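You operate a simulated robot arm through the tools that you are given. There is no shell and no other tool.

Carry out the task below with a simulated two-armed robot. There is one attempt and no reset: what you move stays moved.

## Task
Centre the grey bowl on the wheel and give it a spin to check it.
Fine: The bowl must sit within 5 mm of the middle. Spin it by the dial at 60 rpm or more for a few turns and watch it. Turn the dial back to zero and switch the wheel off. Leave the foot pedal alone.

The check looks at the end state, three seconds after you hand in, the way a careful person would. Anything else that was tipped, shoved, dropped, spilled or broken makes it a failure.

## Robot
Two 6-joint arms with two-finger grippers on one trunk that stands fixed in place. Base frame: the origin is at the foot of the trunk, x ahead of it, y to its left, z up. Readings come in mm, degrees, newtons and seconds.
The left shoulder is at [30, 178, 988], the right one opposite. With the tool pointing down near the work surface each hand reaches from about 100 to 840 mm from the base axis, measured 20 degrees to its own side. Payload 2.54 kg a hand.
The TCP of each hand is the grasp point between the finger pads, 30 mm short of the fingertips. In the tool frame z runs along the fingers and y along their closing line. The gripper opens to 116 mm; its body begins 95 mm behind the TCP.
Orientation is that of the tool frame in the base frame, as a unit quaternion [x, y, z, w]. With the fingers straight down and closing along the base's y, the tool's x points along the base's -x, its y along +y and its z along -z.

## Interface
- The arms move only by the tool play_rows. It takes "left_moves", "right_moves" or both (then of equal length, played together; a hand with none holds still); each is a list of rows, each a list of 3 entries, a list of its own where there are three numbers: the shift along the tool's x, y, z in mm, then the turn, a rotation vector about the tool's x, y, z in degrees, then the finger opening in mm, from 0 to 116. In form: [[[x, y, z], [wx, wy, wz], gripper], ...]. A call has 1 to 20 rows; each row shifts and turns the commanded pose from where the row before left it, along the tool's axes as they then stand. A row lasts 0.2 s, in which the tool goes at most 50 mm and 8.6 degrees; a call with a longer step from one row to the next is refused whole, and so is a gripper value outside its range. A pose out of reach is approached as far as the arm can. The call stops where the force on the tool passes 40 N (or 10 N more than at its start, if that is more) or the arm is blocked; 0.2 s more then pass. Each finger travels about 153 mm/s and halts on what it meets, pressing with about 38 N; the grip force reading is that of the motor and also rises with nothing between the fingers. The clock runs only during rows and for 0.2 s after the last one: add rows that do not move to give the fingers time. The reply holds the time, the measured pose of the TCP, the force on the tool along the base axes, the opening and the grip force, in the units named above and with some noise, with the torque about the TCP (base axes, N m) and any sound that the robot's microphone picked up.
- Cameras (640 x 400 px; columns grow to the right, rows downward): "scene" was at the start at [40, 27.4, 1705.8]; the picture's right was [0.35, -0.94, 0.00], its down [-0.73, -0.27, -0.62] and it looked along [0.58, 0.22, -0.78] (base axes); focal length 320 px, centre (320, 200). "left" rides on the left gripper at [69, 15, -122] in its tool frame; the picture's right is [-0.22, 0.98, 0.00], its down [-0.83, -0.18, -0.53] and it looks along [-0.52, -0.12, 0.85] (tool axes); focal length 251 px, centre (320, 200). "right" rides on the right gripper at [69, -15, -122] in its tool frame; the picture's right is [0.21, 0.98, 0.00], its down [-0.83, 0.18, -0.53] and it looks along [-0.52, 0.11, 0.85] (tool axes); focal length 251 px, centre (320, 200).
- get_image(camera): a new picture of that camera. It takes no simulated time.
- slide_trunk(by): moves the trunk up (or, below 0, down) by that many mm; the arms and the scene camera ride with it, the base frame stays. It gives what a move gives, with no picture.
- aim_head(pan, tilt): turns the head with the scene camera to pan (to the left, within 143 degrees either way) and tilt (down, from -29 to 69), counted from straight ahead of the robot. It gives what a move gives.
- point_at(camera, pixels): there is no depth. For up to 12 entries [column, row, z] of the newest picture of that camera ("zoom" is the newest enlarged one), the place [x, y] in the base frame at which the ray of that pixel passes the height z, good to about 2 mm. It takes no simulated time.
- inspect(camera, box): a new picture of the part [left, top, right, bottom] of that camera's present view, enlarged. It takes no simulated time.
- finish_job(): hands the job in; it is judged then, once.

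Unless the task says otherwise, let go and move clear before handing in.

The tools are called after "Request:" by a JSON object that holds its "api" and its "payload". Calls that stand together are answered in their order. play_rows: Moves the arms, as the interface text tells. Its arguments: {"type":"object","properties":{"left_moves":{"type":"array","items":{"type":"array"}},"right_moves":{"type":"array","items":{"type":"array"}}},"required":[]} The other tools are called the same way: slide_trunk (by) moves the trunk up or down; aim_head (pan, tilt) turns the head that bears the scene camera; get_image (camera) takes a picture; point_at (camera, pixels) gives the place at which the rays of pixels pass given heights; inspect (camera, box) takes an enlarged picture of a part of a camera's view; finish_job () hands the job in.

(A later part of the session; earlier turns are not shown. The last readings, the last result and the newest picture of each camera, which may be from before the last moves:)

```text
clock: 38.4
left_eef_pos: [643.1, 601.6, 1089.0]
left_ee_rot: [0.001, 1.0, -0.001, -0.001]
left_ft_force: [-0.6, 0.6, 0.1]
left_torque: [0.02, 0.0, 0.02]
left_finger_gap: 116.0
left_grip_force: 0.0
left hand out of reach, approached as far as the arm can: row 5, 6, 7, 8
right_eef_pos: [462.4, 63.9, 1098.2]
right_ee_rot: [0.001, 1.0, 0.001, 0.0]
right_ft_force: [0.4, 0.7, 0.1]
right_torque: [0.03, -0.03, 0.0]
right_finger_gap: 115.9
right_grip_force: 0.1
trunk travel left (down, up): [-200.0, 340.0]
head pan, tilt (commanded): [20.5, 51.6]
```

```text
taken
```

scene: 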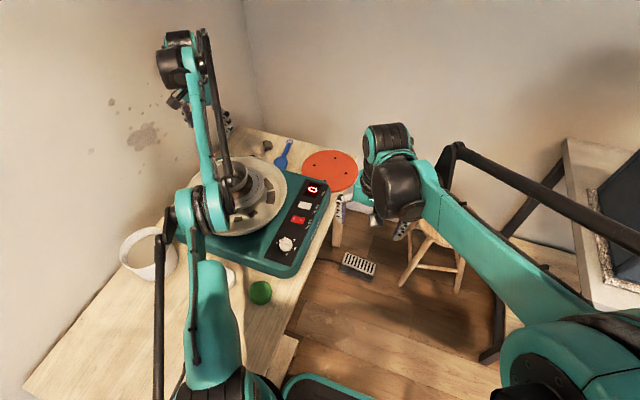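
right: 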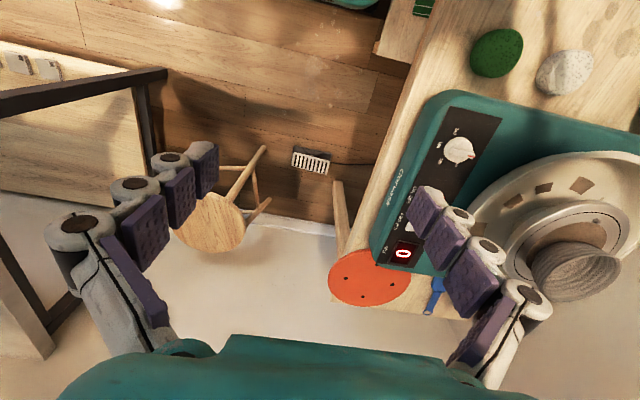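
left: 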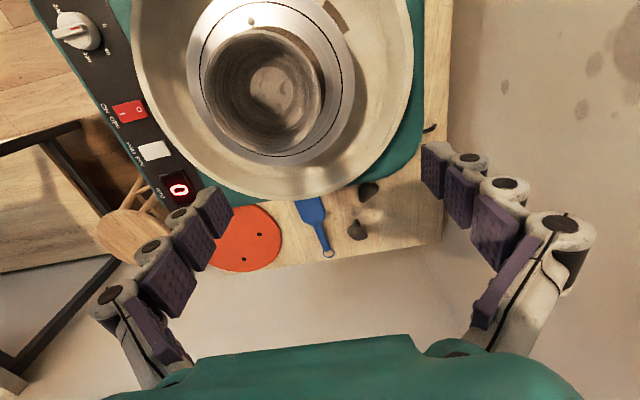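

The bowl now looks almost concentric on the wheel (left pixel (265,90)). Some rows ran out of reach, so I'll do a still row to see where the hand really is, and enlarge the view.

Request:
{"api": "play_rows", "payload": {"left_moves": [[[0, 0, 0], [0, 0, 0], 116]]}}

Request:
{"api": "inspect", "payload": {"camera": "left", "box": [170, 0, 370, 180]}}

Request:
{"api": "inspect", "payload": {"camera": "right", "box": [500, 170, 640, 300]}}

Request:
{"api": "inspect", "payload": {"camera": "scene", "box": [190, 150, 290, 220]}}

```text
clock: 38.8
left_eef_pos: [642.6, 601.8, 1087.4]
left_ee_rot: [0.0, 1.0, 0.0, -0.001]
left_ft_force: [-0.8, -0.1, -0.2]
left_torque: [0.02, 0.03, -0.01]
left_finger_gap: 115.8
left_grip_force: 0.0
right_eef_pos: [460.9, 63.9, 1099.4]
right_ee_rot: [0.002, 1.0, 0.0, 0.0]
right_ft_force: [-0.6, -0.3, -0.2]
right_torque: [0.01, 0.02, 0.01]
right_finger_gap: 116.1
right_grip_force: 0.0
trunk travel left (down, up): [-200.0, 340.0]
head pan, tilt (commanded): [20.5, 51.6]
```

```text
2.22 times, centred on (270, 90) of left
```

zoom: 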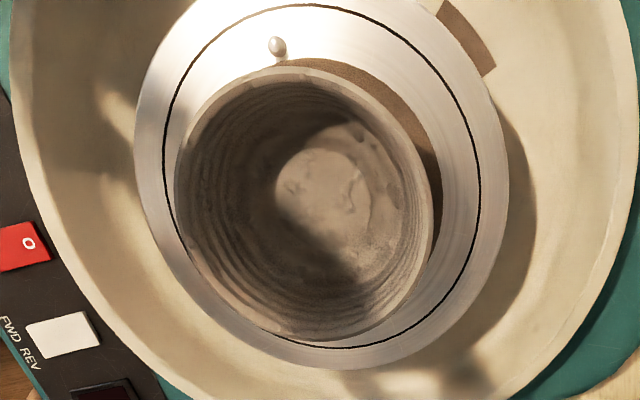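

```text
3.08 times, centred on (570, 235) of right
```

zoom: 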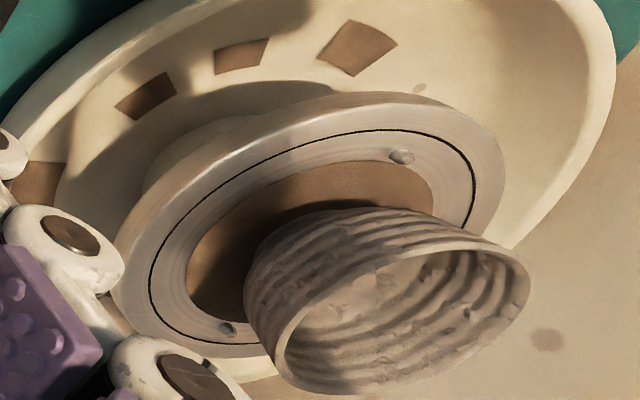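

```text
5.71 times, centred on (240, 185) of scene
```

zoom: 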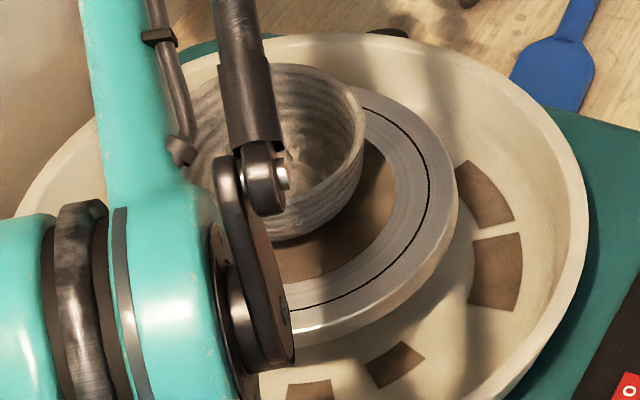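

The whole rim and nearly the whole black ring are visible in this left zoom. I'll measure both circles from the same picture.

Request:
{"api": "get_image", "payload": {"camera": "left"}}

Request:
{"api": "inspect", "payload": {"camera": "left", "box": [190, 0, 350, 100]}}

Request:
{"api": "inspect", "payload": {"camera": "left", "box": [190, 70, 350, 170]}}

```text
taken
```

left: 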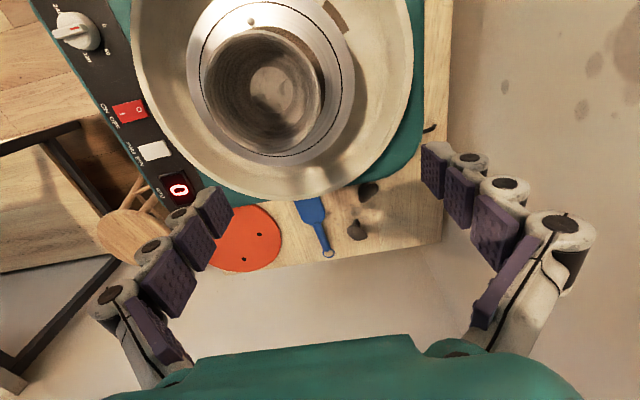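

```text
4.00 times, centred on (270, 50) of left
```

zoom: 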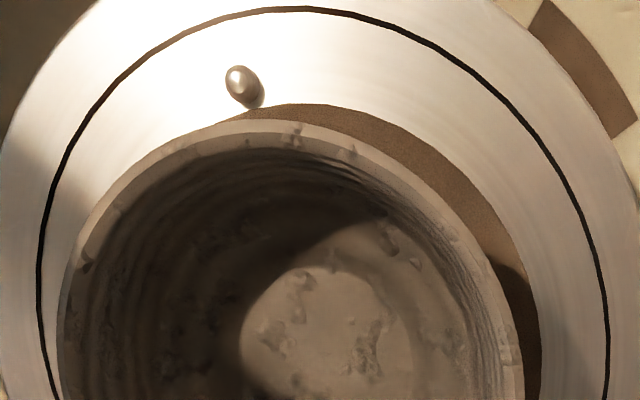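

```text
4.00 times, centred on (270, 120) of left
```

zoom: 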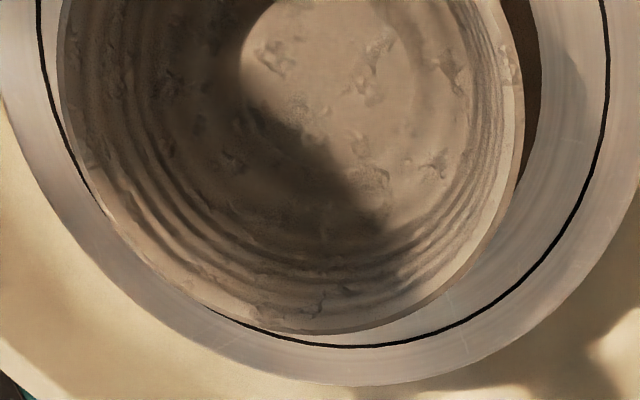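

I'll convert these readings: ring points at z 887 and rim points at z 942.

Request:
{"api": "point_at", "payload": {"camera": "left", "pixels": [[200, 70, 887], [205, 45, 887], [220, 20, 887], [262.5, 2, 887], [310, 20, 887], [330, 42.5, 887], [340.75, 72.5, 887], [341.25, 97.5, 887], [315, 142.5, 887], [290, 155, 887], [265, 155.5, 887], [210, 111.25, 887]]}}

Request:
{"api": "point_at", "payload": {"camera": "left", "pixels": [[204.25, 90, 942], [207.5, 65, 942], [217.5, 48.75, 942], [260, 30, 942], [290, 41.25, 942], [317.5, 80, 942], [321.25, 95, 942], [317.5, 117.5, 942], [290, 147.5, 942], [267.5, 153.75, 942], [242.5, 146.75, 942], [207.5, 105, 942]]}}

```text
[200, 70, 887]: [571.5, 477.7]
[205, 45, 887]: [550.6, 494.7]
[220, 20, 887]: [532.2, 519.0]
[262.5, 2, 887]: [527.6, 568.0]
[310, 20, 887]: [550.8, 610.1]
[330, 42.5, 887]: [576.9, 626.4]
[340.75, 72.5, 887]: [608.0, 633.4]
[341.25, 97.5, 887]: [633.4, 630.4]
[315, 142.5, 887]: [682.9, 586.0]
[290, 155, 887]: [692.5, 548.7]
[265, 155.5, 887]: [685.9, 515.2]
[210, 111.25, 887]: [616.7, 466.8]
```

```text
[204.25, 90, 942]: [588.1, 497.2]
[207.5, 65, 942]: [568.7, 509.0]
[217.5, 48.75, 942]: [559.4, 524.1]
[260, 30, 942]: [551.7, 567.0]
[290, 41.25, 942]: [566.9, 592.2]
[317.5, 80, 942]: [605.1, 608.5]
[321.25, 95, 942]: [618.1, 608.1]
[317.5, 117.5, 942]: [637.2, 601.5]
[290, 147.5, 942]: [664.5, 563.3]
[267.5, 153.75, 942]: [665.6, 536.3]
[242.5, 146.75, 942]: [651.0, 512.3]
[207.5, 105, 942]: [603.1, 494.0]
```

Ring fit gives (609.5,550.2) and rim fit gives about (609,551), so the bowl sits roughly 1–1.5 mm off the middle, well inside 5 mm. Next I'll bring the right hand over the dial at about (494,312) to look at it closely.

Request:
{"api": "play_rows", "payload": {"right_moves": [[[-3, 25, 0], [0, 0, 0], 80], [[-3, 25, 0], [0, 0, 0], 60], [[-3, 25, 0], [0, 0, 0], 60], [[-3, 25, 0], [0, 0, 0], 60], [[-3, 25, 0], [0, 0, 0], 60], [[-3, 25, 5], [0, 0, 0], 60], [[-3, 25, 15], [0, 0, 0], 60], [[-3, 25, 20], [0, 0, 0], 60], [[-3, 25, 20], [0, 0, 0], 60], [[-3, 22, 20], [0, 0, 0], 60], [[0, 0, 0], [0, 0, 0], 60]]}}

Request:
{"api": "get_image", "payload": {"camera": "right"}}

Request:
{"api": "get_image", "payload": {"camera": "scene"}}

Request:
{"api": "inspect", "payload": {"camera": "left", "box": [40, 0, 220, 220]}}

```text
clock: 41.2
left_eef_pos: [641.0, 601.7, 1088.4]
left_ee_rot: [0.001, 1.0, 0.0, -0.001]
left_ft_force: [-0.1, 0.3, 0.3]
left_torque: [-0.01, 0.01, -0.02]
left_finger_gap: 115.8
left_grip_force: 0.0
right_eef_pos: [490.7, 312.0, 1018.1]
right_ee_rot: [0.002, 1.0, -0.001, 0.001]
right_ft_force: [0.5, 0.3, -0.6]
right_torque: [0.04, 0.01, 0.0]
right_finger_gap: 60.0
right_grip_force: 0.0
trunk travel left (down, up): [-200.0, 340.0]
head pan, tilt (commanded): [20.5, 51.6]
```

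```text
taken
```

right: 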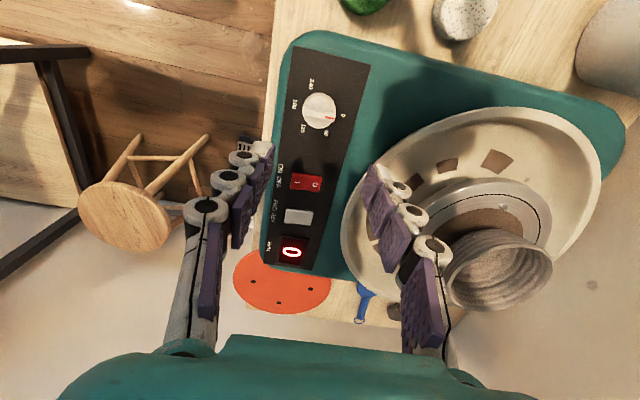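

```text
taken
```

scene: 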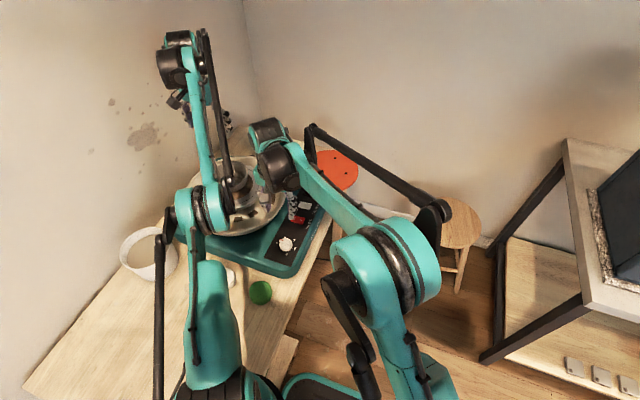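

```text
1.82 times, centred on (130, 110) of left
```

zoom: 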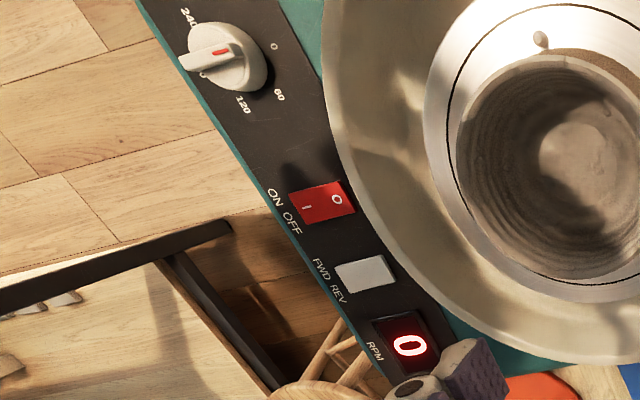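

The dial is at right pixel (320,110) and the rocker at (305,181). I'll zoom in on both to see the pointer and which end of the rocker is down.

Request:
{"api": "inspect", "payload": {"camera": "right", "box": [280, 60, 370, 145]}}

Request:
{"api": "inspect", "payload": {"camera": "right", "box": [265, 155, 345, 265]}}

Request:
{"api": "point_at", "payload": {"camera": "right", "pixels": [[320, 110, 818], [320, 110, 808], [305, 181, 805], [298, 216, 805], [292, 251, 803]]}}

```text
4.71 times, centred on (325, 102) of right
```

zoom: 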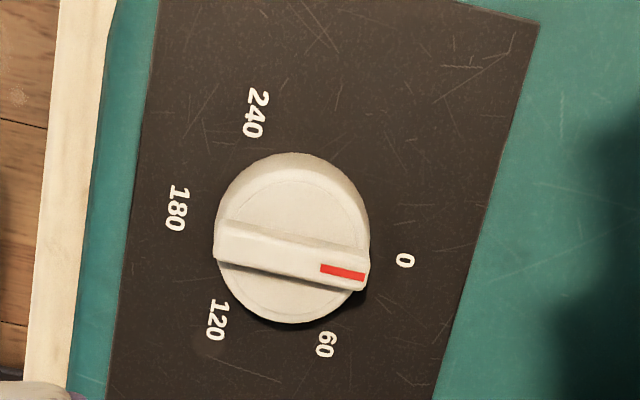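

```text
3.64 times, centred on (305, 210) of right
```

zoom: 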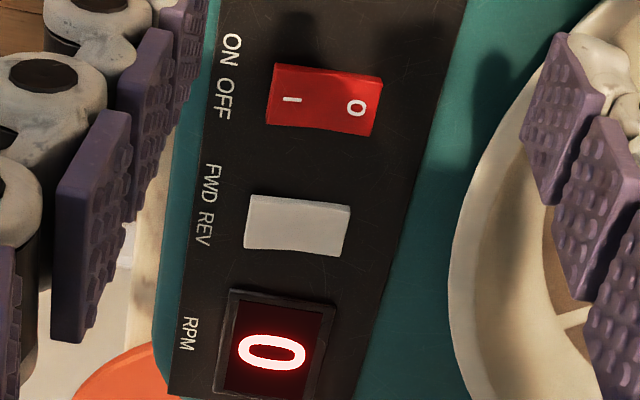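

```text
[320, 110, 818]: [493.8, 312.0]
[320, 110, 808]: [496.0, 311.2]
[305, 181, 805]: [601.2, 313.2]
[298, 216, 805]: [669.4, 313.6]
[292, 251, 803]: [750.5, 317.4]
```

The pointer bar lines up with "0", and the labels run clockwise at roughly 1° per rpm. The knob is about 40 mm across, centred near (495,311.5). I'll turn the right hand −45° so there is room for a clockwise turn, and come down to z≈880.

Request:
{"api": "play_rows", "payload": {"right_moves": [[[-3, -0.5, 0], [0, 0, 0], 60], [[0, 0, 20], [0, 0, -7.5], 60], [[0, 0, 20], [0, 0, -7.5], 60], [[0, 0, 20], [0, 0, -7.5], 60], [[0, 0, 20], [0, 0, -7.5], 60], [[0, 0, 20], [0, 0, -7.5], 60], [[0, 0, 20], [0, 0, -7.5], 60], [[0, 0, 18], [0, 0, 0], 60], [[0, 0, 0], [0, 0, 0], 60]]}}

Request:
{"api": "get_image", "payload": {"camera": "right"}}

Request:
{"api": "get_image", "payload": {"camera": "scene"}}

Request:
{"api": "inspect", "payload": {"camera": "left", "box": [20, 0, 220, 160]}}

```text
clock: 43.2
left_eef_pos: [642.4, 601.8, 1088.4]
left_ee_rot: [-0.001, 1.0, 0.0, -0.001]
left_ft_force: [-0.8, 0.3, -0.4]
left_torque: [0.01, 0.0, 0.0]
left_finger_gap: 116.1
left_grip_force: 0.0
right_eef_pos: [495.4, 310.6, 879.8]
right_ee_rot: [-0.383, 0.924, 0.0, 0.0]
right_ft_force: [0.2, -0.3, 0.4]
right_torque: [-0.02, 0.01, 0.0]
right_finger_gap: 59.8
right_grip_force: 0.0
trunk travel left (down, up): [-200.0, 340.0]
head pan, tilt (commanded): [20.5, 51.6]
```

```text
taken
```

right: 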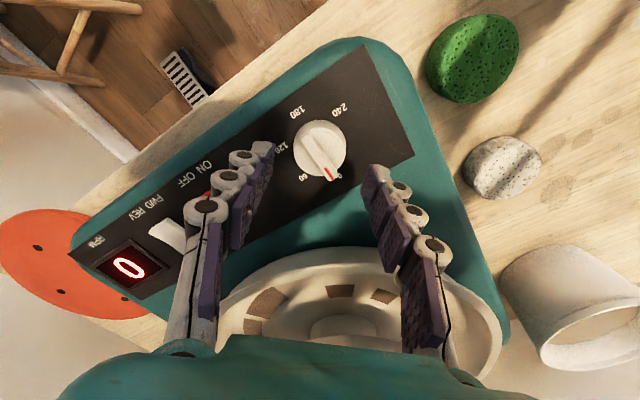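

```text
taken
```

scene: 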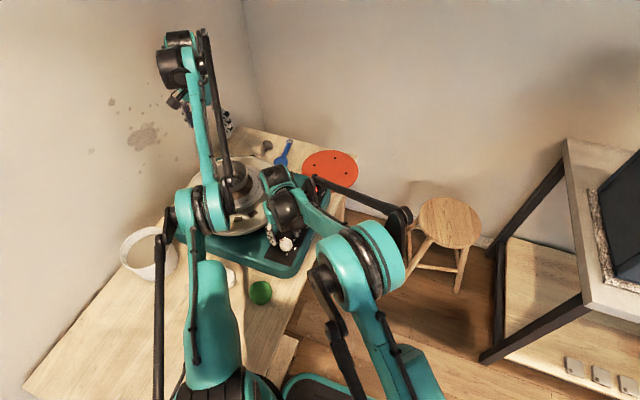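

```text
2.50 times, centred on (120, 80) of left
```

zoom: 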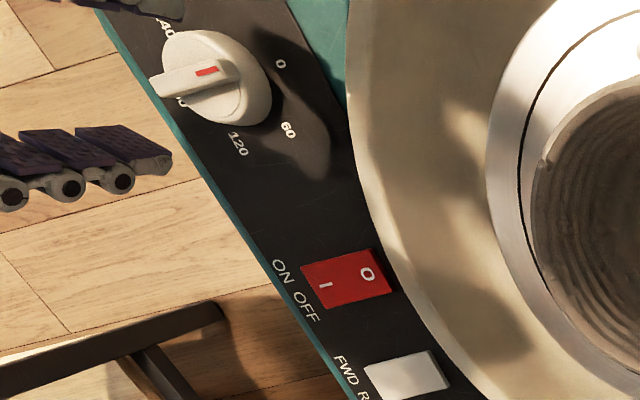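

The knob at right pixel (320,150) sits midway between the fingertips (268 and 370). I'll lower to TCP z≈838 in careful steps.

Request:
{"api": "play_rows", "payload": {"right_moves": [[[0, 0, 12], [0, 0, 0], 60], [[0, 0, 12], [0, 0, 0], 60], [[0, 0, 8], [0, 0, 0], 60], [[0, 0, 5], [0, 0, 0], 60], [[0, 0, 4], [0, 0, 0], 60], [[0, 0, 0], [0, 0, 0], 60]]}}

Request:
{"api": "get_image", "payload": {"camera": "right"}}

Request:
{"api": "inspect", "payload": {"camera": "left", "box": [20, 0, 180, 120]}}

Request:
{"api": "inspect", "payload": {"camera": "scene", "box": [250, 190, 340, 270]}}

```text
clock: 44.6
left_eef_pos: [642.4, 602.5, 1088.5]
left_ee_rot: [0.0, 1.0, -0.001, -0.001]
left_ft_force: [-0.3, 0.4, -0.5]
left_torque: [0.0, 0.01, -0.02]
left_finger_gap: 116.1
left_grip_force: 0.0
right_eef_pos: [495.9, 312.4, 839.6]
right_ee_rot: [-0.384, 0.924, 0.001, -0.001]
right_ft_force: [-0.6, -0.1, 0.6]
right_torque: [-0.02, -0.02, -0.01]
right_finger_gap: 60.1
right_grip_force: 0.1
trunk travel left (down, up): [-200.0, 340.0]
head pan, tilt (commanded): [20.5, 51.6]
```

```text
taken
```

right: 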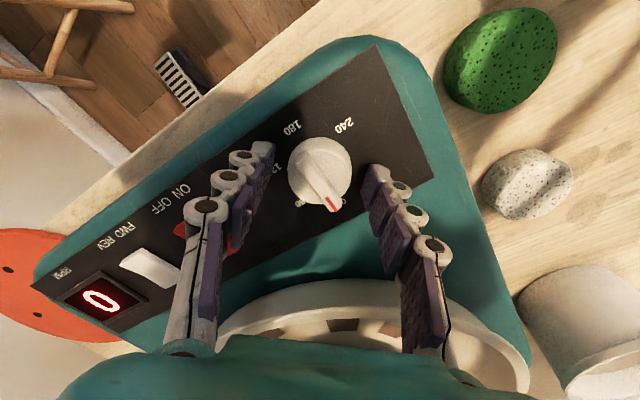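

```text
3.33 times, centred on (100, 60) of left
```

zoom: 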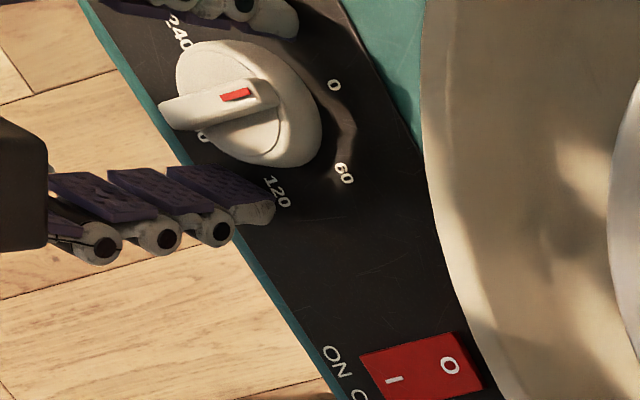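

```text
5.00 times, centred on (295, 230) of scene
```

zoom: 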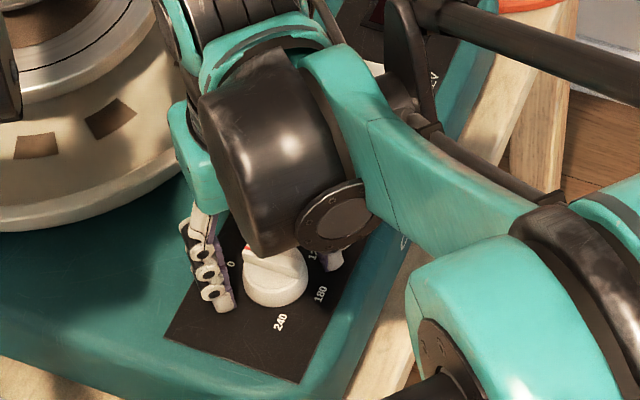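

The knob stands between the fingers at right pixel (320,172), clear on both sides. I'll close slowly onto it.

Request:
{"api": "play_rows", "payload": {"right_moves": [[[0, 0, 0], [0, 0, 0], 54], [[0, 0, 0], [0, 0, 0], 50], [[0, 0, 0], [0, 0, 0], 46], [[0, 0, 0], [0, 0, 0], 43], [[0, 0, 0], [0, 0, 0], 40], [[0, 0, 0], [0, 0, 0], 37], [[0, 0, 0], [0, 0, 0], 34], [[0, 0, 0], [0, 0, 0], 34]]}}

Request:
{"api": "get_image", "payload": {"camera": "right"}}

```text
clock: 46.4
left_eef_pos: [642.2, 602.2, 1089.4]
left_ee_rot: [0.0, 1.0, 0.001, -0.001]
left_ft_force: [0.4, 0.1, -0.2]
left_torque: [-0.02, 0.04, -0.01]
left_finger_gap: 116.0
left_grip_force: 0.0
right_eef_pos: [494.9, 310.5, 839.4]
right_ee_rot: [-0.382, 0.924, 0.0, 0.0]
right_ft_force: [0.7, -0.4, 1.6]
right_torque: [-0.04, 0.07, 0.02]
right_finger_gap: 40.4
right_grip_force: 45.2
trunk travel left (down, up): [-200.0, 340.0]
head pan, tilt (commanded): [20.5, 51.6]
```

```text
taken
```

right: 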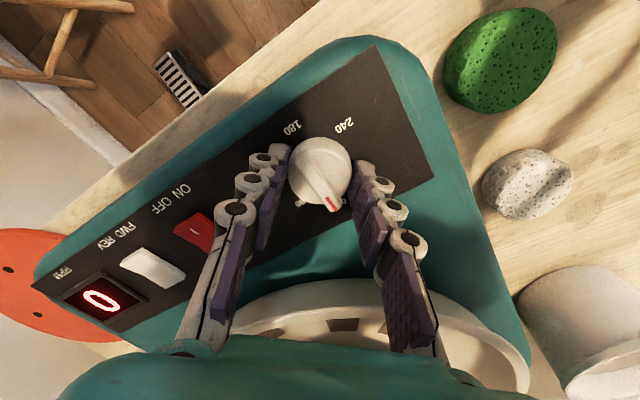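

The knob is held at 40.4 mm with centred forces. I'll turn it about 24° clockwise as a first test and read the display and sound.

Request:
{"api": "play_rows", "payload": {"right_moves": [[[0, 0, 0], [0, 0, 6], 34], [[0, 0, 0], [0, 0, 6], 34], [[0, 0, 0], [0, 0, 6], 34], [[0, 0, 0], [0, 0, 6], 34], [[0, 0, 0], [0, 0, 0], 34], [[0, 0, 0], [0, 0, 0], 34], [[0, 0, 0], [0, 0, 0], 34]]}}

Request:
{"api": "get_image", "payload": {"camera": "right"}}

Request:
{"api": "inspect", "payload": {"camera": "left", "box": [120, 0, 380, 220]}}

```text
clock: 48.0
left_eef_pos: [642.2, 601.7, 1088.6]
left_ee_rot: [0.0, 1.0, -0.002, 0.0]
left_ft_force: [0.7, 0.4, 0.4]
left_torque: [-0.03, 0.01, 0.02]
left_finger_gap: 116.0
left_grip_force: 0.1
right_eef_pos: [494.1, 311.7, 839.2]
right_ee_rot: [-0.181, 0.983, 0.0, 0.0]
right_ft_force: [-0.3, 4.9, 4.2]
right_torque: [0.25, -0.01, 0.01]
right_finger_gap: 40.4
right_grip_force: 45.3
trunk travel left (down, up): [-200.0, 340.0]
head pan, tilt (commanded): [20.5, 51.6]
```

```text
taken
```

right: 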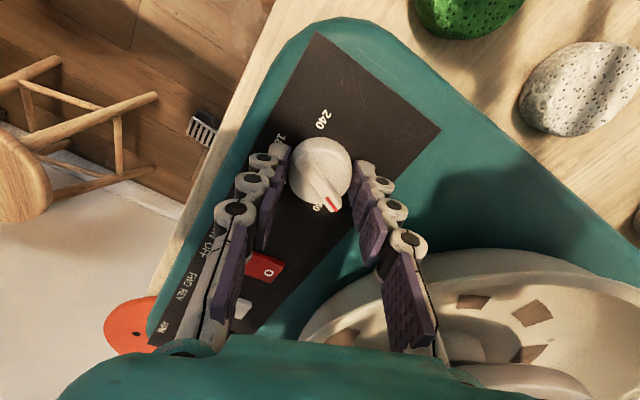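

```text
1.82 times, centred on (250, 110) of left
```

zoom: 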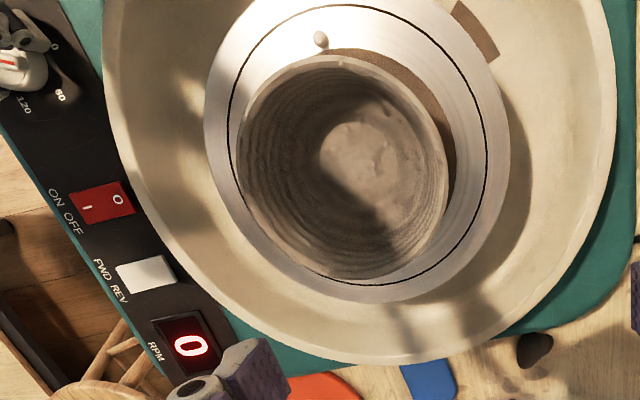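

The knob turned with the hand, but the display at left-zoom (190,345) stays at 0 and nothing spins, so the wheel is switched off. I'll turn the dial back to zero, release, and go press the "I" side of the rocker.

Request:
{"api": "play_rows", "payload": {"right_moves": [[[0, 0, 0], [0, 0, -6], 34], [[0, 0, 0], [0, 0, -6], 34], [[0, 0, 0], [0, 0, -6], 34], [[0, 0, 0], [0, 0, -6], 34], [[0, 0, 0], [0, 0, 0], 34], [[0, 0, 0], [0, 0, 0], 34]]}}

Request:
{"api": "inspect", "payload": {"camera": "right", "box": [270, 100, 390, 220]}}

Request:
{"api": "inspect", "payload": {"camera": "left", "box": [20, 0, 180, 120]}}

```text
clock: 49.4
left_eef_pos: [642.3, 603.1, 1088.7]
left_ee_rot: [0.0, 1.0, -0.002, 0.0]
left_ft_force: [0.0, -0.4, -0.5]
left_torque: [0.0, -0.02, -0.03]
left_finger_gap: 115.8
left_grip_force: 0.0
right_eef_pos: [494.8, 311.1, 840.2]
right_ee_rot: [-0.382, 0.924, 0.0, 0.0]
right_ft_force: [3.4, 5.2, 12.6]
right_torque: [0.04, 0.11, -0.01]
right_finger_gap: 40.4
right_grip_force: 45.3
trunk travel left (down, up): [-200.0, 340.0]
head pan, tilt (commanded): [20.5, 51.6]
```

```text
3.33 times, centred on (330, 160) of right
```

zoom: 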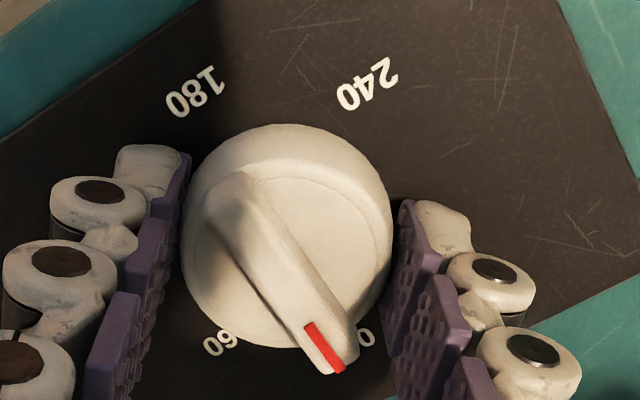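

```text
3.33 times, centred on (100, 60) of left
```

zoom: 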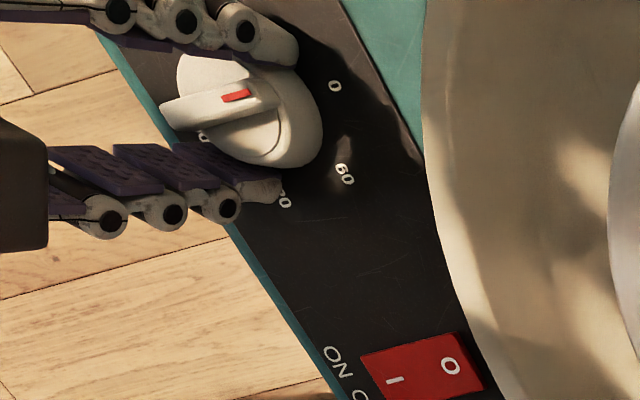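

The dial is back on "0" (red mark at left-zoom (235,97), as before). I'll release it, rise, straighten the hand and close the fingers on the way to the rocker.

Request:
{"api": "play_rows", "payload": {"right_moves": [[[0, 0, 0], [0, 0, 0], 44], [[0, 0, 0], [0, 0, 0], 54], [[0, 0, 0], [0, 0, 0], 60], [[0, 0, -10], [0, 0, 0], 60], [[0, 0, -20], [0, 0, 0], 60], [[0, 0, -25], [0, 0, 7.5], 60], [[0, 0, -25], [0, 0, 7.5], 60], [[0, 0, -20], [0, 0, 7.5], 60], [[0, 0, 0], [0, 0, 7.5], 30], [[0, 0, 0], [0, 0, 7.5], 0], [[0, 0, 0], [0, 0, 7.5], 0], [[-20, -4, 0], [0, 0, 0], 0], [[-20, -4, 0], [0, 0, 0], 0], [[-20, -4, 0], [0, 0, 0], 0], [[-10, -2, 0], [0, 0, 0], 0], [[0, 0, 0], [0, 0, 0], 0]]}}

Request:
{"api": "get_image", "payload": {"camera": "right"}}

Request:
{"api": "inspect", "payload": {"camera": "left", "box": [40, 0, 220, 220]}}

Request:
{"api": "inspect", "payload": {"camera": "scene", "box": [230, 140, 350, 260]}}

```text
clock: 52.8
left_eef_pos: [642.4, 601.3, 1088.5]
left_ee_rot: [0.001, 1.0, -0.001, 0.0]
left_ft_force: [0.2, 0.2, -0.4]
left_torque: [-0.02, 0.02, 0.0]
left_finger_gap: 116.1
left_grip_force: 0.0
right_eef_pos: [565.6, 298.2, 939.2]
right_ee_rot: [0.001, 1.0, 0.0, -0.001]
right_ft_force: [-0.1, -0.4, -0.9]
right_torque: [-0.01, -0.01, 0.01]
right_finger_gap: 0.1
right_grip_force: 28.5
trunk travel left (down, up): [-200.0, 340.0]
head pan, tilt (commanded): [20.5, 51.6]
```

```text
taken
```

right: 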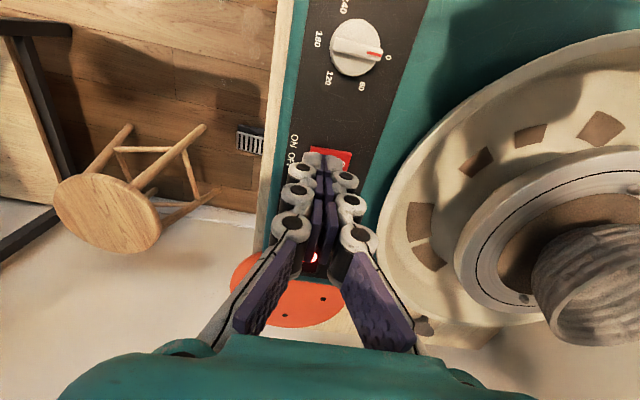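

```text
1.82 times, centred on (130, 110) of left
```

zoom: 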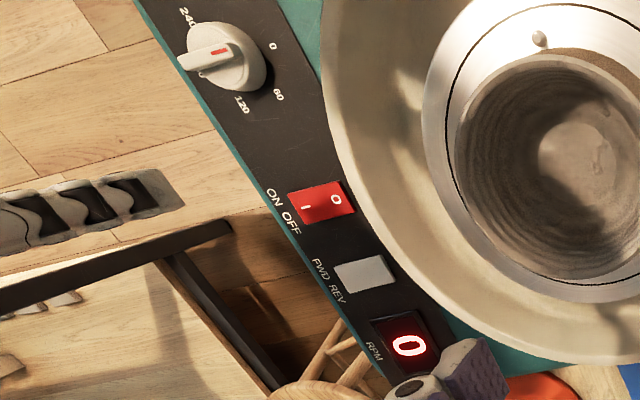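

```text
3.33 times, centred on (290, 200) of scene
```

zoom: 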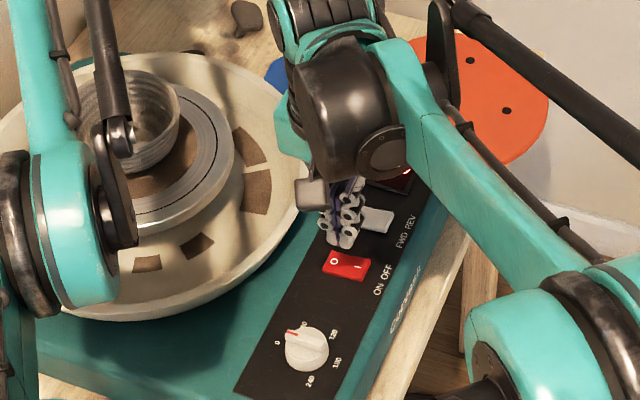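

The hand is above the panel, with the rocker partly in view at scene-zoom (346,263). I'll zoom tightly on it from both sides to pin down its edges and height.

Request:
{"api": "inspect", "payload": {"camera": "left", "box": [105, 92, 153, 122]}}

Request:
{"api": "inspect", "payload": {"camera": "scene", "box": [292, 205, 322, 230]}}

Request:
{"api": "inspect", "payload": {"camera": "right", "box": [270, 120, 390, 200]}}

```text
13.33 times, centred on (129, 107) of left
```

zoom: 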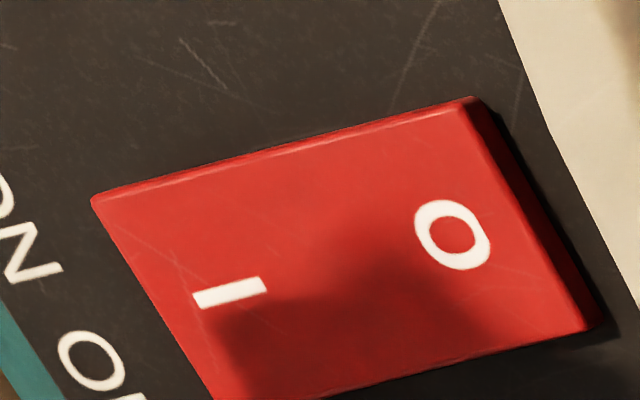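

```text
16.00 times, centred on (307, 218) of scene
```

zoom: 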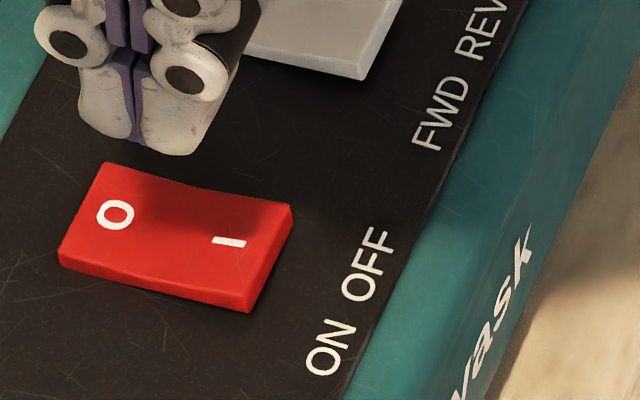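

```text
5.00 times, centred on (330, 160) of right
```

zoom: 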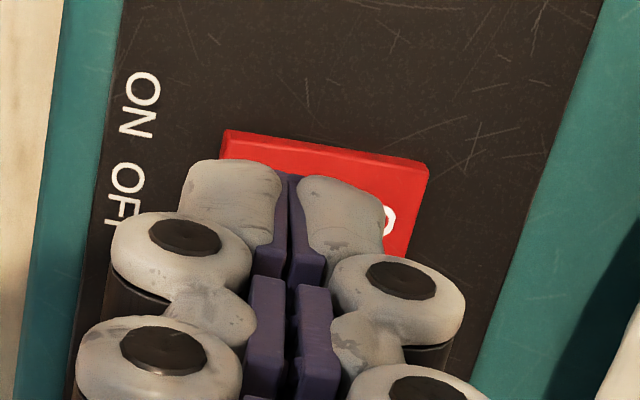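

In the 16x scene view the I end (right) stands slightly higher, which fits "off". I'll locate the I and O marks and the rocker corners.

Request:
{"api": "point_at", "payload": {"camera": "scene", "pixels": [[301.25, 220.6, 808], [294.2, 218.9, 808], [304.6, 218.4, 808], [302.4, 224.2, 808], [291, 221.5, 808], [293.8, 216, 808]]}}

Request:
{"api": "get_image", "payload": {"camera": "left"}}

Request:
{"api": "point_at", "payload": {"camera": "left", "pixels": [[122.25, 113.9, 808], [138.9, 109.6, 808], [112.1, 107, 808], [121.1, 122, 808]]}}

```text
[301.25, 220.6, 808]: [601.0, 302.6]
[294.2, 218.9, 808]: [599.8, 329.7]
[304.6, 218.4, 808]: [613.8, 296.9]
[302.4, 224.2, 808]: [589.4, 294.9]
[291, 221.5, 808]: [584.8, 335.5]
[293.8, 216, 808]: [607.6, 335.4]
```

```text
taken
```

left: 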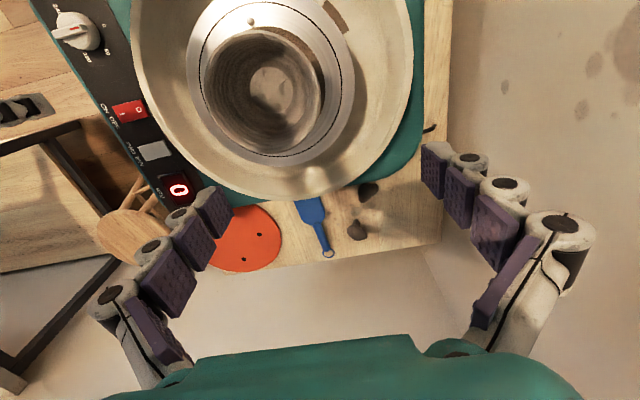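

```text
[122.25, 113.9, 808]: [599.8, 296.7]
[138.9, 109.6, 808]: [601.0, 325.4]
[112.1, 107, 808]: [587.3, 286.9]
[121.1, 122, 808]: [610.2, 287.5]
```

The marks triangulate to I at (600,301) and O at (600,328), and the I end is raised to z≈816, so it's off. I'll move over the I end at (600,292) and come down to just above it.

Request:
{"api": "play_rows", "payload": {"right_moves": [[[-17, -3, 0], [0, 0, 0], 0], [[-17.4, -3.2, 0], [0, 0, 0], 0], [[0, 0, 25], [0, 0, 0], 0], [[0, 0, 25], [0, 0, 0], 0], [[0, 0, 20], [0, 0, 0], 0], [[0, 0, 10], [0, 0, 0], 0], [[0, 0, 5], [0, 0, 0], 0], [[0, 0, 0], [0, 0, 0], 0]]}}

Request:
{"api": "get_image", "payload": {"camera": "right"}}

Request:
{"api": "inspect", "payload": {"camera": "left", "box": [85, 80, 165, 140]}}

Request:
{"api": "inspect", "payload": {"camera": "scene", "box": [270, 190, 330, 240]}}

```text
clock: 54.6
left_eef_pos: [642.3, 602.5, 1087.7]
left_ee_rot: [0.0, 1.0, 0.0, 0.0]
left_ft_force: [-0.5, -0.4, -0.2]
left_torque: [-0.01, -0.03, 0.0]
left_finger_gap: 116.0
left_grip_force: 0.1
right_eef_pos: [598.8, 290.4, 854.0]
right_ee_rot: [0.0, 1.0, -0.001, -0.001]
right_ft_force: [-0.6, -0.3, 0.0]
right_torque: [0.02, 0.02, 0.03]
right_finger_gap: 0.2
right_grip_force: 29.1
trunk travel left (down, up): [-200.0, 340.0]
head pan, tilt (commanded): [20.5, 51.6]
```

```text
taken
```

right: 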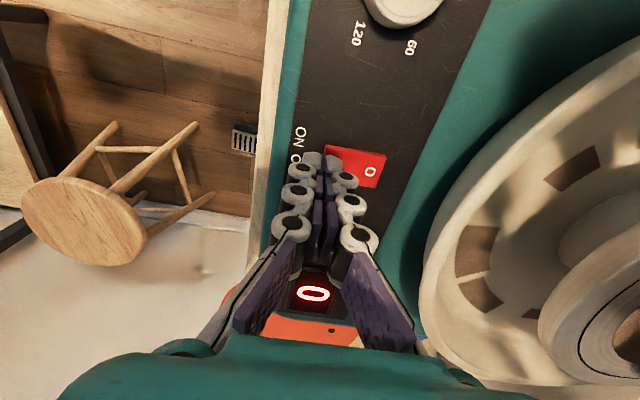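

```text
6.67 times, centred on (125, 110) of left
```

zoom: 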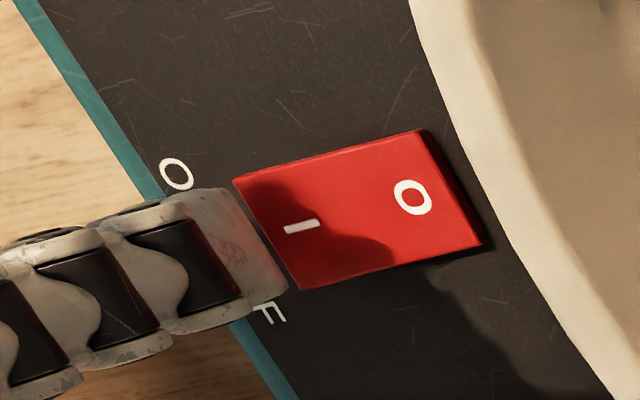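

```text
8.00 times, centred on (300, 215) of scene
```

zoom: 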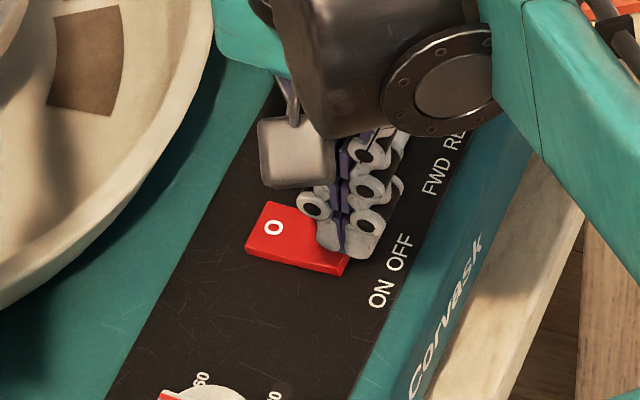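

The fingertips hover about 8 mm above the I end at x≈599. I'll press down in 1.5 mm steps and watch the force and display.

Request:
{"api": "play_rows", "payload": {"right_moves": [[[0, 0, 2], [0, 0, 0], 0], [[0, 0, 2], [0, 0, 0], 0], [[0, 0, 1.5], [0, 0, 0], 0], [[0, 0, 1.5], [0, 0, 0], 0], [[0, 0, 1.5], [0, 0, 0], 0], [[0, 0, 0], [0, 0, 0], 0]]}}

Request:
{"api": "inspect", "payload": {"camera": "left", "box": [85, 80, 205, 210]}}

```text
clock: 56.0
left_eef_pos: [641.9, 602.1, 1088.0]
left_ee_rot: [0.0, 1.0, -0.002, -0.001]
left_ft_force: [0.1, 0.2, 0.3]
left_torque: [-0.01, 0.02, -0.03]
left_finger_gap: 116.0
left_grip_force: 0.1
right_eef_pos: [599.8, 290.9, 845.6]
right_ee_rot: [0.0, 1.0, -0.001, 0.0]
right_ft_force: [0.2, 0.3, 0.2]
right_torque: [-0.01, 0.01, 0.0]
right_finger_gap: 0.0
right_grip_force: 28.8
trunk travel left (down, up): [-200.0, 340.0]
head pan, tilt (commanded): [20.5, 51.6]
```

```text
3.08 times, centred on (145, 145) of left
```

zoom: 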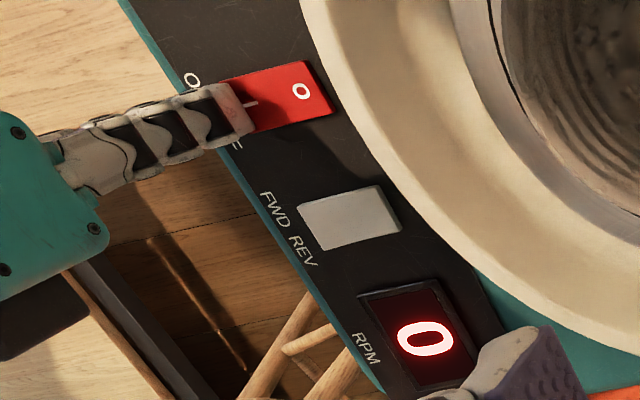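

No contact yet with the tips at 815.6. I'll continue in 1 mm steps.

Request:
{"api": "play_rows", "payload": {"right_moves": [[[0, 0, 1], [0, 0, 0], 0], [[0, 0, 1], [0, 0, 0], 0], [[0, 0, 1], [0, 0, 0], 0], [[0, 0, 0], [0, 0, 0], 0]]}}

Request:
{"api": "inspect", "payload": {"camera": "left", "box": [85, 80, 205, 210]}}

```text
clock: 57.0
left_eef_pos: [641.7, 601.2, 1088.0]
left_ee_rot: [0.0, 1.0, 0.0, -0.001]
left_ft_force: [0.8, 0.1, 0.6]
left_torque: [0.02, 0.02, -0.02]
left_finger_gap: 115.7
left_grip_force: 0.0
right_eef_pos: [599.1, 291.8, 843.1]
right_ee_rot: [0.0, 1.0, -0.001, 0.0]
right_ft_force: [0.6, -0.1, 0.4]
right_torque: [-0.05, -0.01, -0.03]
right_finger_gap: 0.0
right_grip_force: 29.0
trunk travel left (down, up): [-200.0, 340.0]
head pan, tilt (commanded): [20.5, 51.6]
```

```text
3.08 times, centred on (145, 145) of left
```

zoom: 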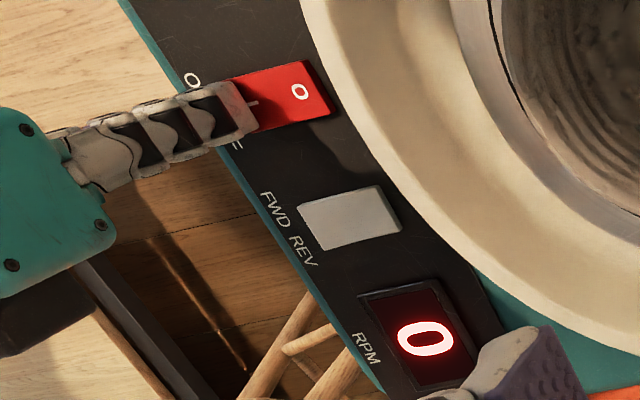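

Still free, with tips at about 813. I'll go down a few more millimetres.

Request:
{"api": "play_rows", "payload": {"right_moves": [[[0, 0, 1], [0, 0, 0], 0], [[0, 0, 1], [0, 0, 0], 0], [[0, 0, 1], [0, 0, 0], 0], [[0, 0, 0], [0, 0, 0], 0]]}}

Request:
{"api": "inspect", "payload": {"camera": "left", "box": [85, 80, 165, 140]}}

Request:
{"api": "inspect", "payload": {"camera": "scene", "box": [280, 200, 330, 240]}}

```text
clock: 58.0
left_eef_pos: [643.0, 601.3, 1089.5]
left_ee_rot: [0.0, 1.0, -0.001, -0.001]
left_ft_force: [1.0, -0.1, 0.1]
left_torque: [0.0, -0.01, -0.01]
left_finger_gap: 115.9
left_grip_force: 0.1
right_eef_pos: [599.5, 291.9, 839.3]
right_ee_rot: [-0.001, 1.0, 0.0, 0.0]
right_ft_force: [0.6, 0.5, 0.9]
right_torque: [0.03, 0.01, 0.04]
right_finger_gap: 0.1
right_grip_force: 27.9
trunk travel left (down, up): [-200.0, 340.0]
head pan, tilt (commanded): [20.5, 51.6]
```

```text
6.67 times, centred on (125, 110) of left
```

zoom: 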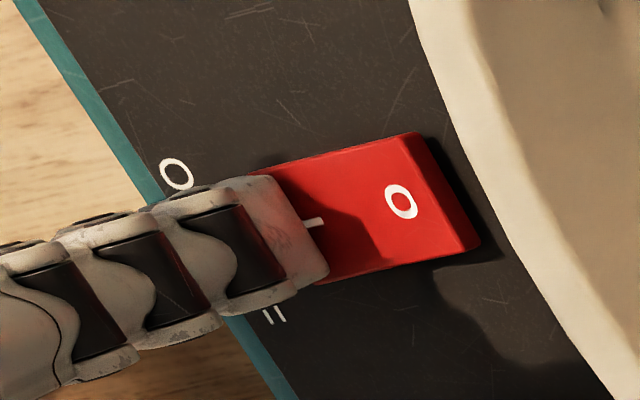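

```text
10.00 times, centred on (305, 220) of scene
```

zoom: 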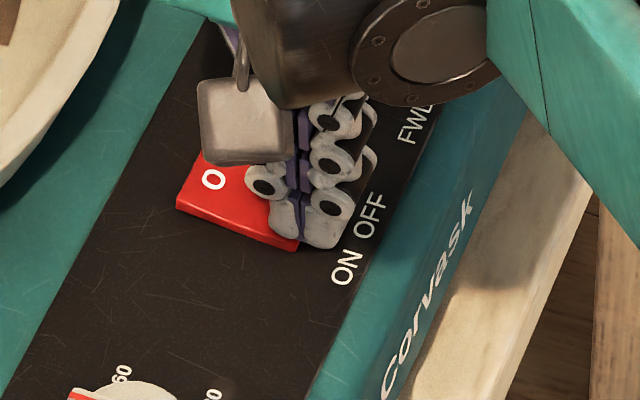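

The O end has lifted (its mark moved from left-zoom (412,197) to (402,202)), so the rocker is tipping under light force. I'll press on until it bottoms.

Request:
{"api": "play_rows", "payload": {"right_moves": [[[0, 0, 1], [0, 0, 0], 0], [[0, 0, 1], [0, 0, 0], 0], [[0, 0, 0], [0, 0, 0], 0]]}}

Request:
{"api": "inspect", "payload": {"camera": "left", "box": [85, 80, 165, 140]}}

```text
clock: 58.8
left_eef_pos: [641.6, 601.6, 1089.3]
left_ee_rot: [0.0, 1.0, 0.0, -0.001]
left_ft_force: [0.4, -0.2, 0.0]
left_torque: [0.02, 0.0, 0.02]
left_finger_gap: 116.0
left_grip_force: 0.1
right_eef_pos: [600.0, 290.2, 838.9]
right_ee_rot: [0.001, 1.0, 0.001, 0.0]
right_ft_force: [8.3, 3.2, 25.0]
right_torque: [0.24, -0.17, -0.07]
right_finger_gap: 0.0
right_grip_force: 28.5
trunk travel left (down, up): [-200.0, 340.0]
head pan, tilt (commanded): [20.5, 51.6]
```

```text
6.67 times, centred on (125, 110) of left
```

zoom: 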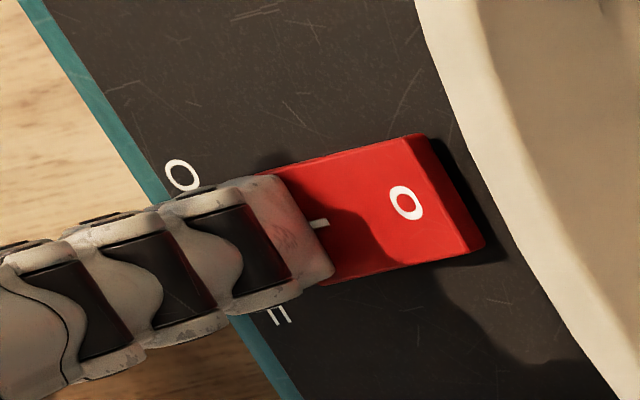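

It has bottomed out at 25 N with the O end up, so it should be on. I'll lift off and look at the rocker and display.

Request:
{"api": "play_rows", "payload": {"right_moves": [[[0, 0, -5], [0, 0, 0], 0], [[0, 0, -15], [0, 0, 0], 0], [[0, 0, -30], [0, 0, 0], 0], [[0, 0, -40], [0, 0, 0], 20], [[15, 0, -20], [0, 0, 0], 60], [[25, 3, 0], [0, 0, 0], 60], [[25, 6, 0], [0, 0, 0], 60], [[25, 6, 0], [0, 0, 0], 60], [[15, 5, 0], [0, 0, 0], 60], [[0, 0, 0], [0, 0, 0], 60]]}}

Request:
{"api": "get_image", "payload": {"camera": "right"}}

Request:
{"api": "inspect", "payload": {"camera": "left", "box": [85, 80, 205, 210]}}

Request:
{"api": "inspect", "payload": {"camera": "scene", "box": [270, 180, 330, 240]}}

```text
clock: 61.0
left_eef_pos: [643.6, 602.4, 1087.8]
left_ee_rot: [0.0, 1.0, -0.002, -0.001]
left_ft_force: [0.3, -0.9, 0.4]
left_torque: [0.01, -0.02, 0.03]
left_finger_gap: 116.1
left_grip_force: 0.2
right_eef_pos: [494.2, 311.1, 948.4]
right_ee_rot: [0.001, 1.0, -0.001, -0.001]
right_ft_force: [-0.1, -0.5, 0.5]
right_torque: [-0.02, 0.01, -0.01]
right_finger_gap: 60.2
right_grip_force: 0.0
trunk travel left (down, up): [-200.0, 340.0]
head pan, tilt (commanded): [20.5, 51.6]
```

```text
taken
```

right: 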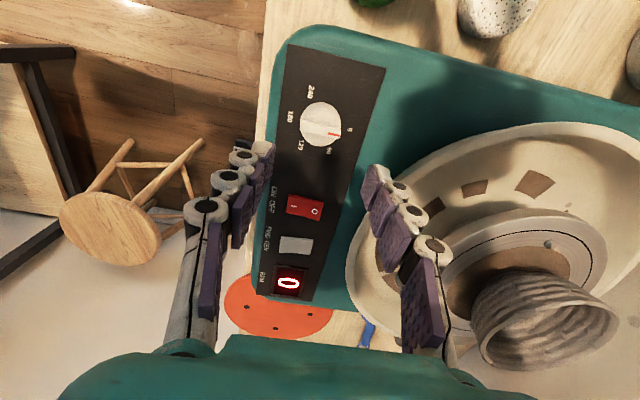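

```text
3.08 times, centred on (145, 145) of left
```

zoom: 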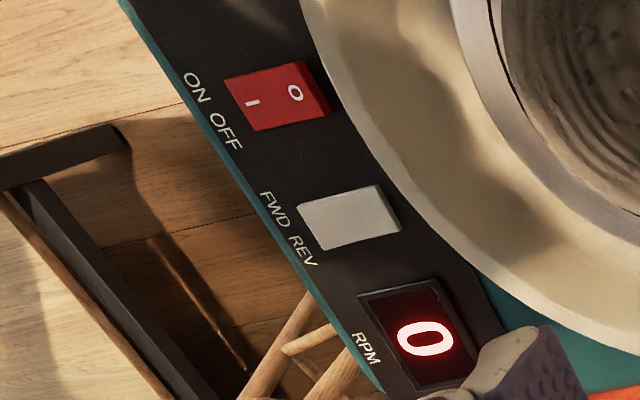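

```text
6.67 times, centred on (300, 210) of scene
```

zoom: 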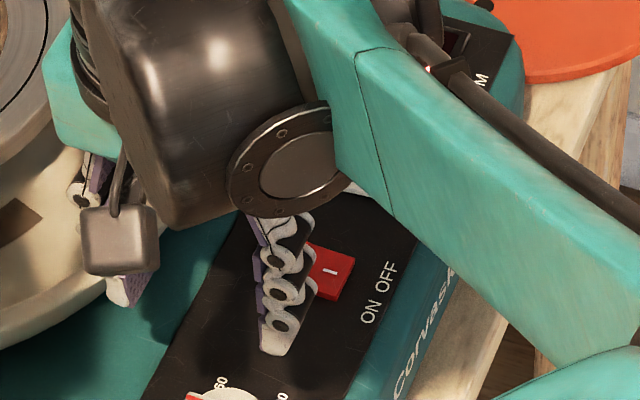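

The rocker now rests with the I end down. I'll go back onto the dial the same way as before: hand at −45°, down to z≈839.

Request:
{"api": "play_rows", "payload": {"right_moves": [[[-1, 0.5, 0], [0, 0, -7.5], 60], [[0, 0, 15], [0, 0, -7.5], 60], [[0, 0, 20], [0, 0, -7.5], 60], [[0, 0, 20], [0, 0, -7.5], 60], [[0, 0, 20], [0, 0, -7.5], 60], [[0, 0, 15], [0, 0, -7.5], 60], [[0, 0, 10], [0, 0, 0], 60], [[0, 0, 5], [0, 0, 0], 60], [[0, 0, 4], [0, 0, 0], 60], [[0, 0, 0], [0, 0, 0], 60]]}}

Request:
{"api": "get_image", "payload": {"camera": "right"}}

```text
clock: 63.2
left_eef_pos: [641.7, 601.7, 1088.1]
left_ee_rot: [0.0, 1.0, -0.001, 0.0]
left_ft_force: [1.1, -0.3, 0.5]
left_torque: [-0.01, -0.02, 0.02]
left_finger_gap: 116.0
left_grip_force: 0.1
right_eef_pos: [495.7, 311.6, 838.0]
right_ee_rot: [-0.383, 0.924, 0.0, 0.001]
right_ft_force: [-0.2, -0.9, 0.1]
right_torque: [0.02, 0.01, 0.0]
right_finger_gap: 59.9
right_grip_force: 0.0
trunk travel left (down, up): [-200.0, 340.0]
head pan, tilt (commanded): [20.5, 51.6]
```

```text
taken
```

right: 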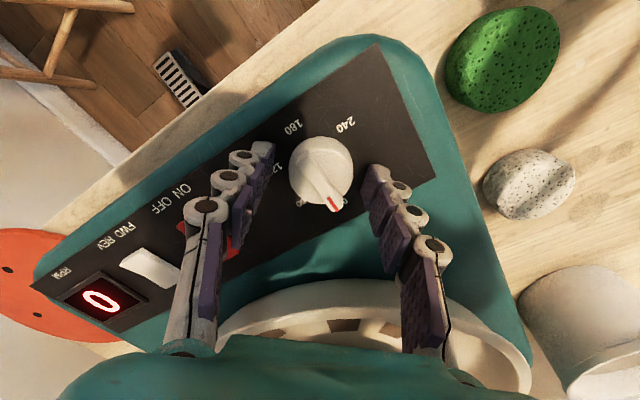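

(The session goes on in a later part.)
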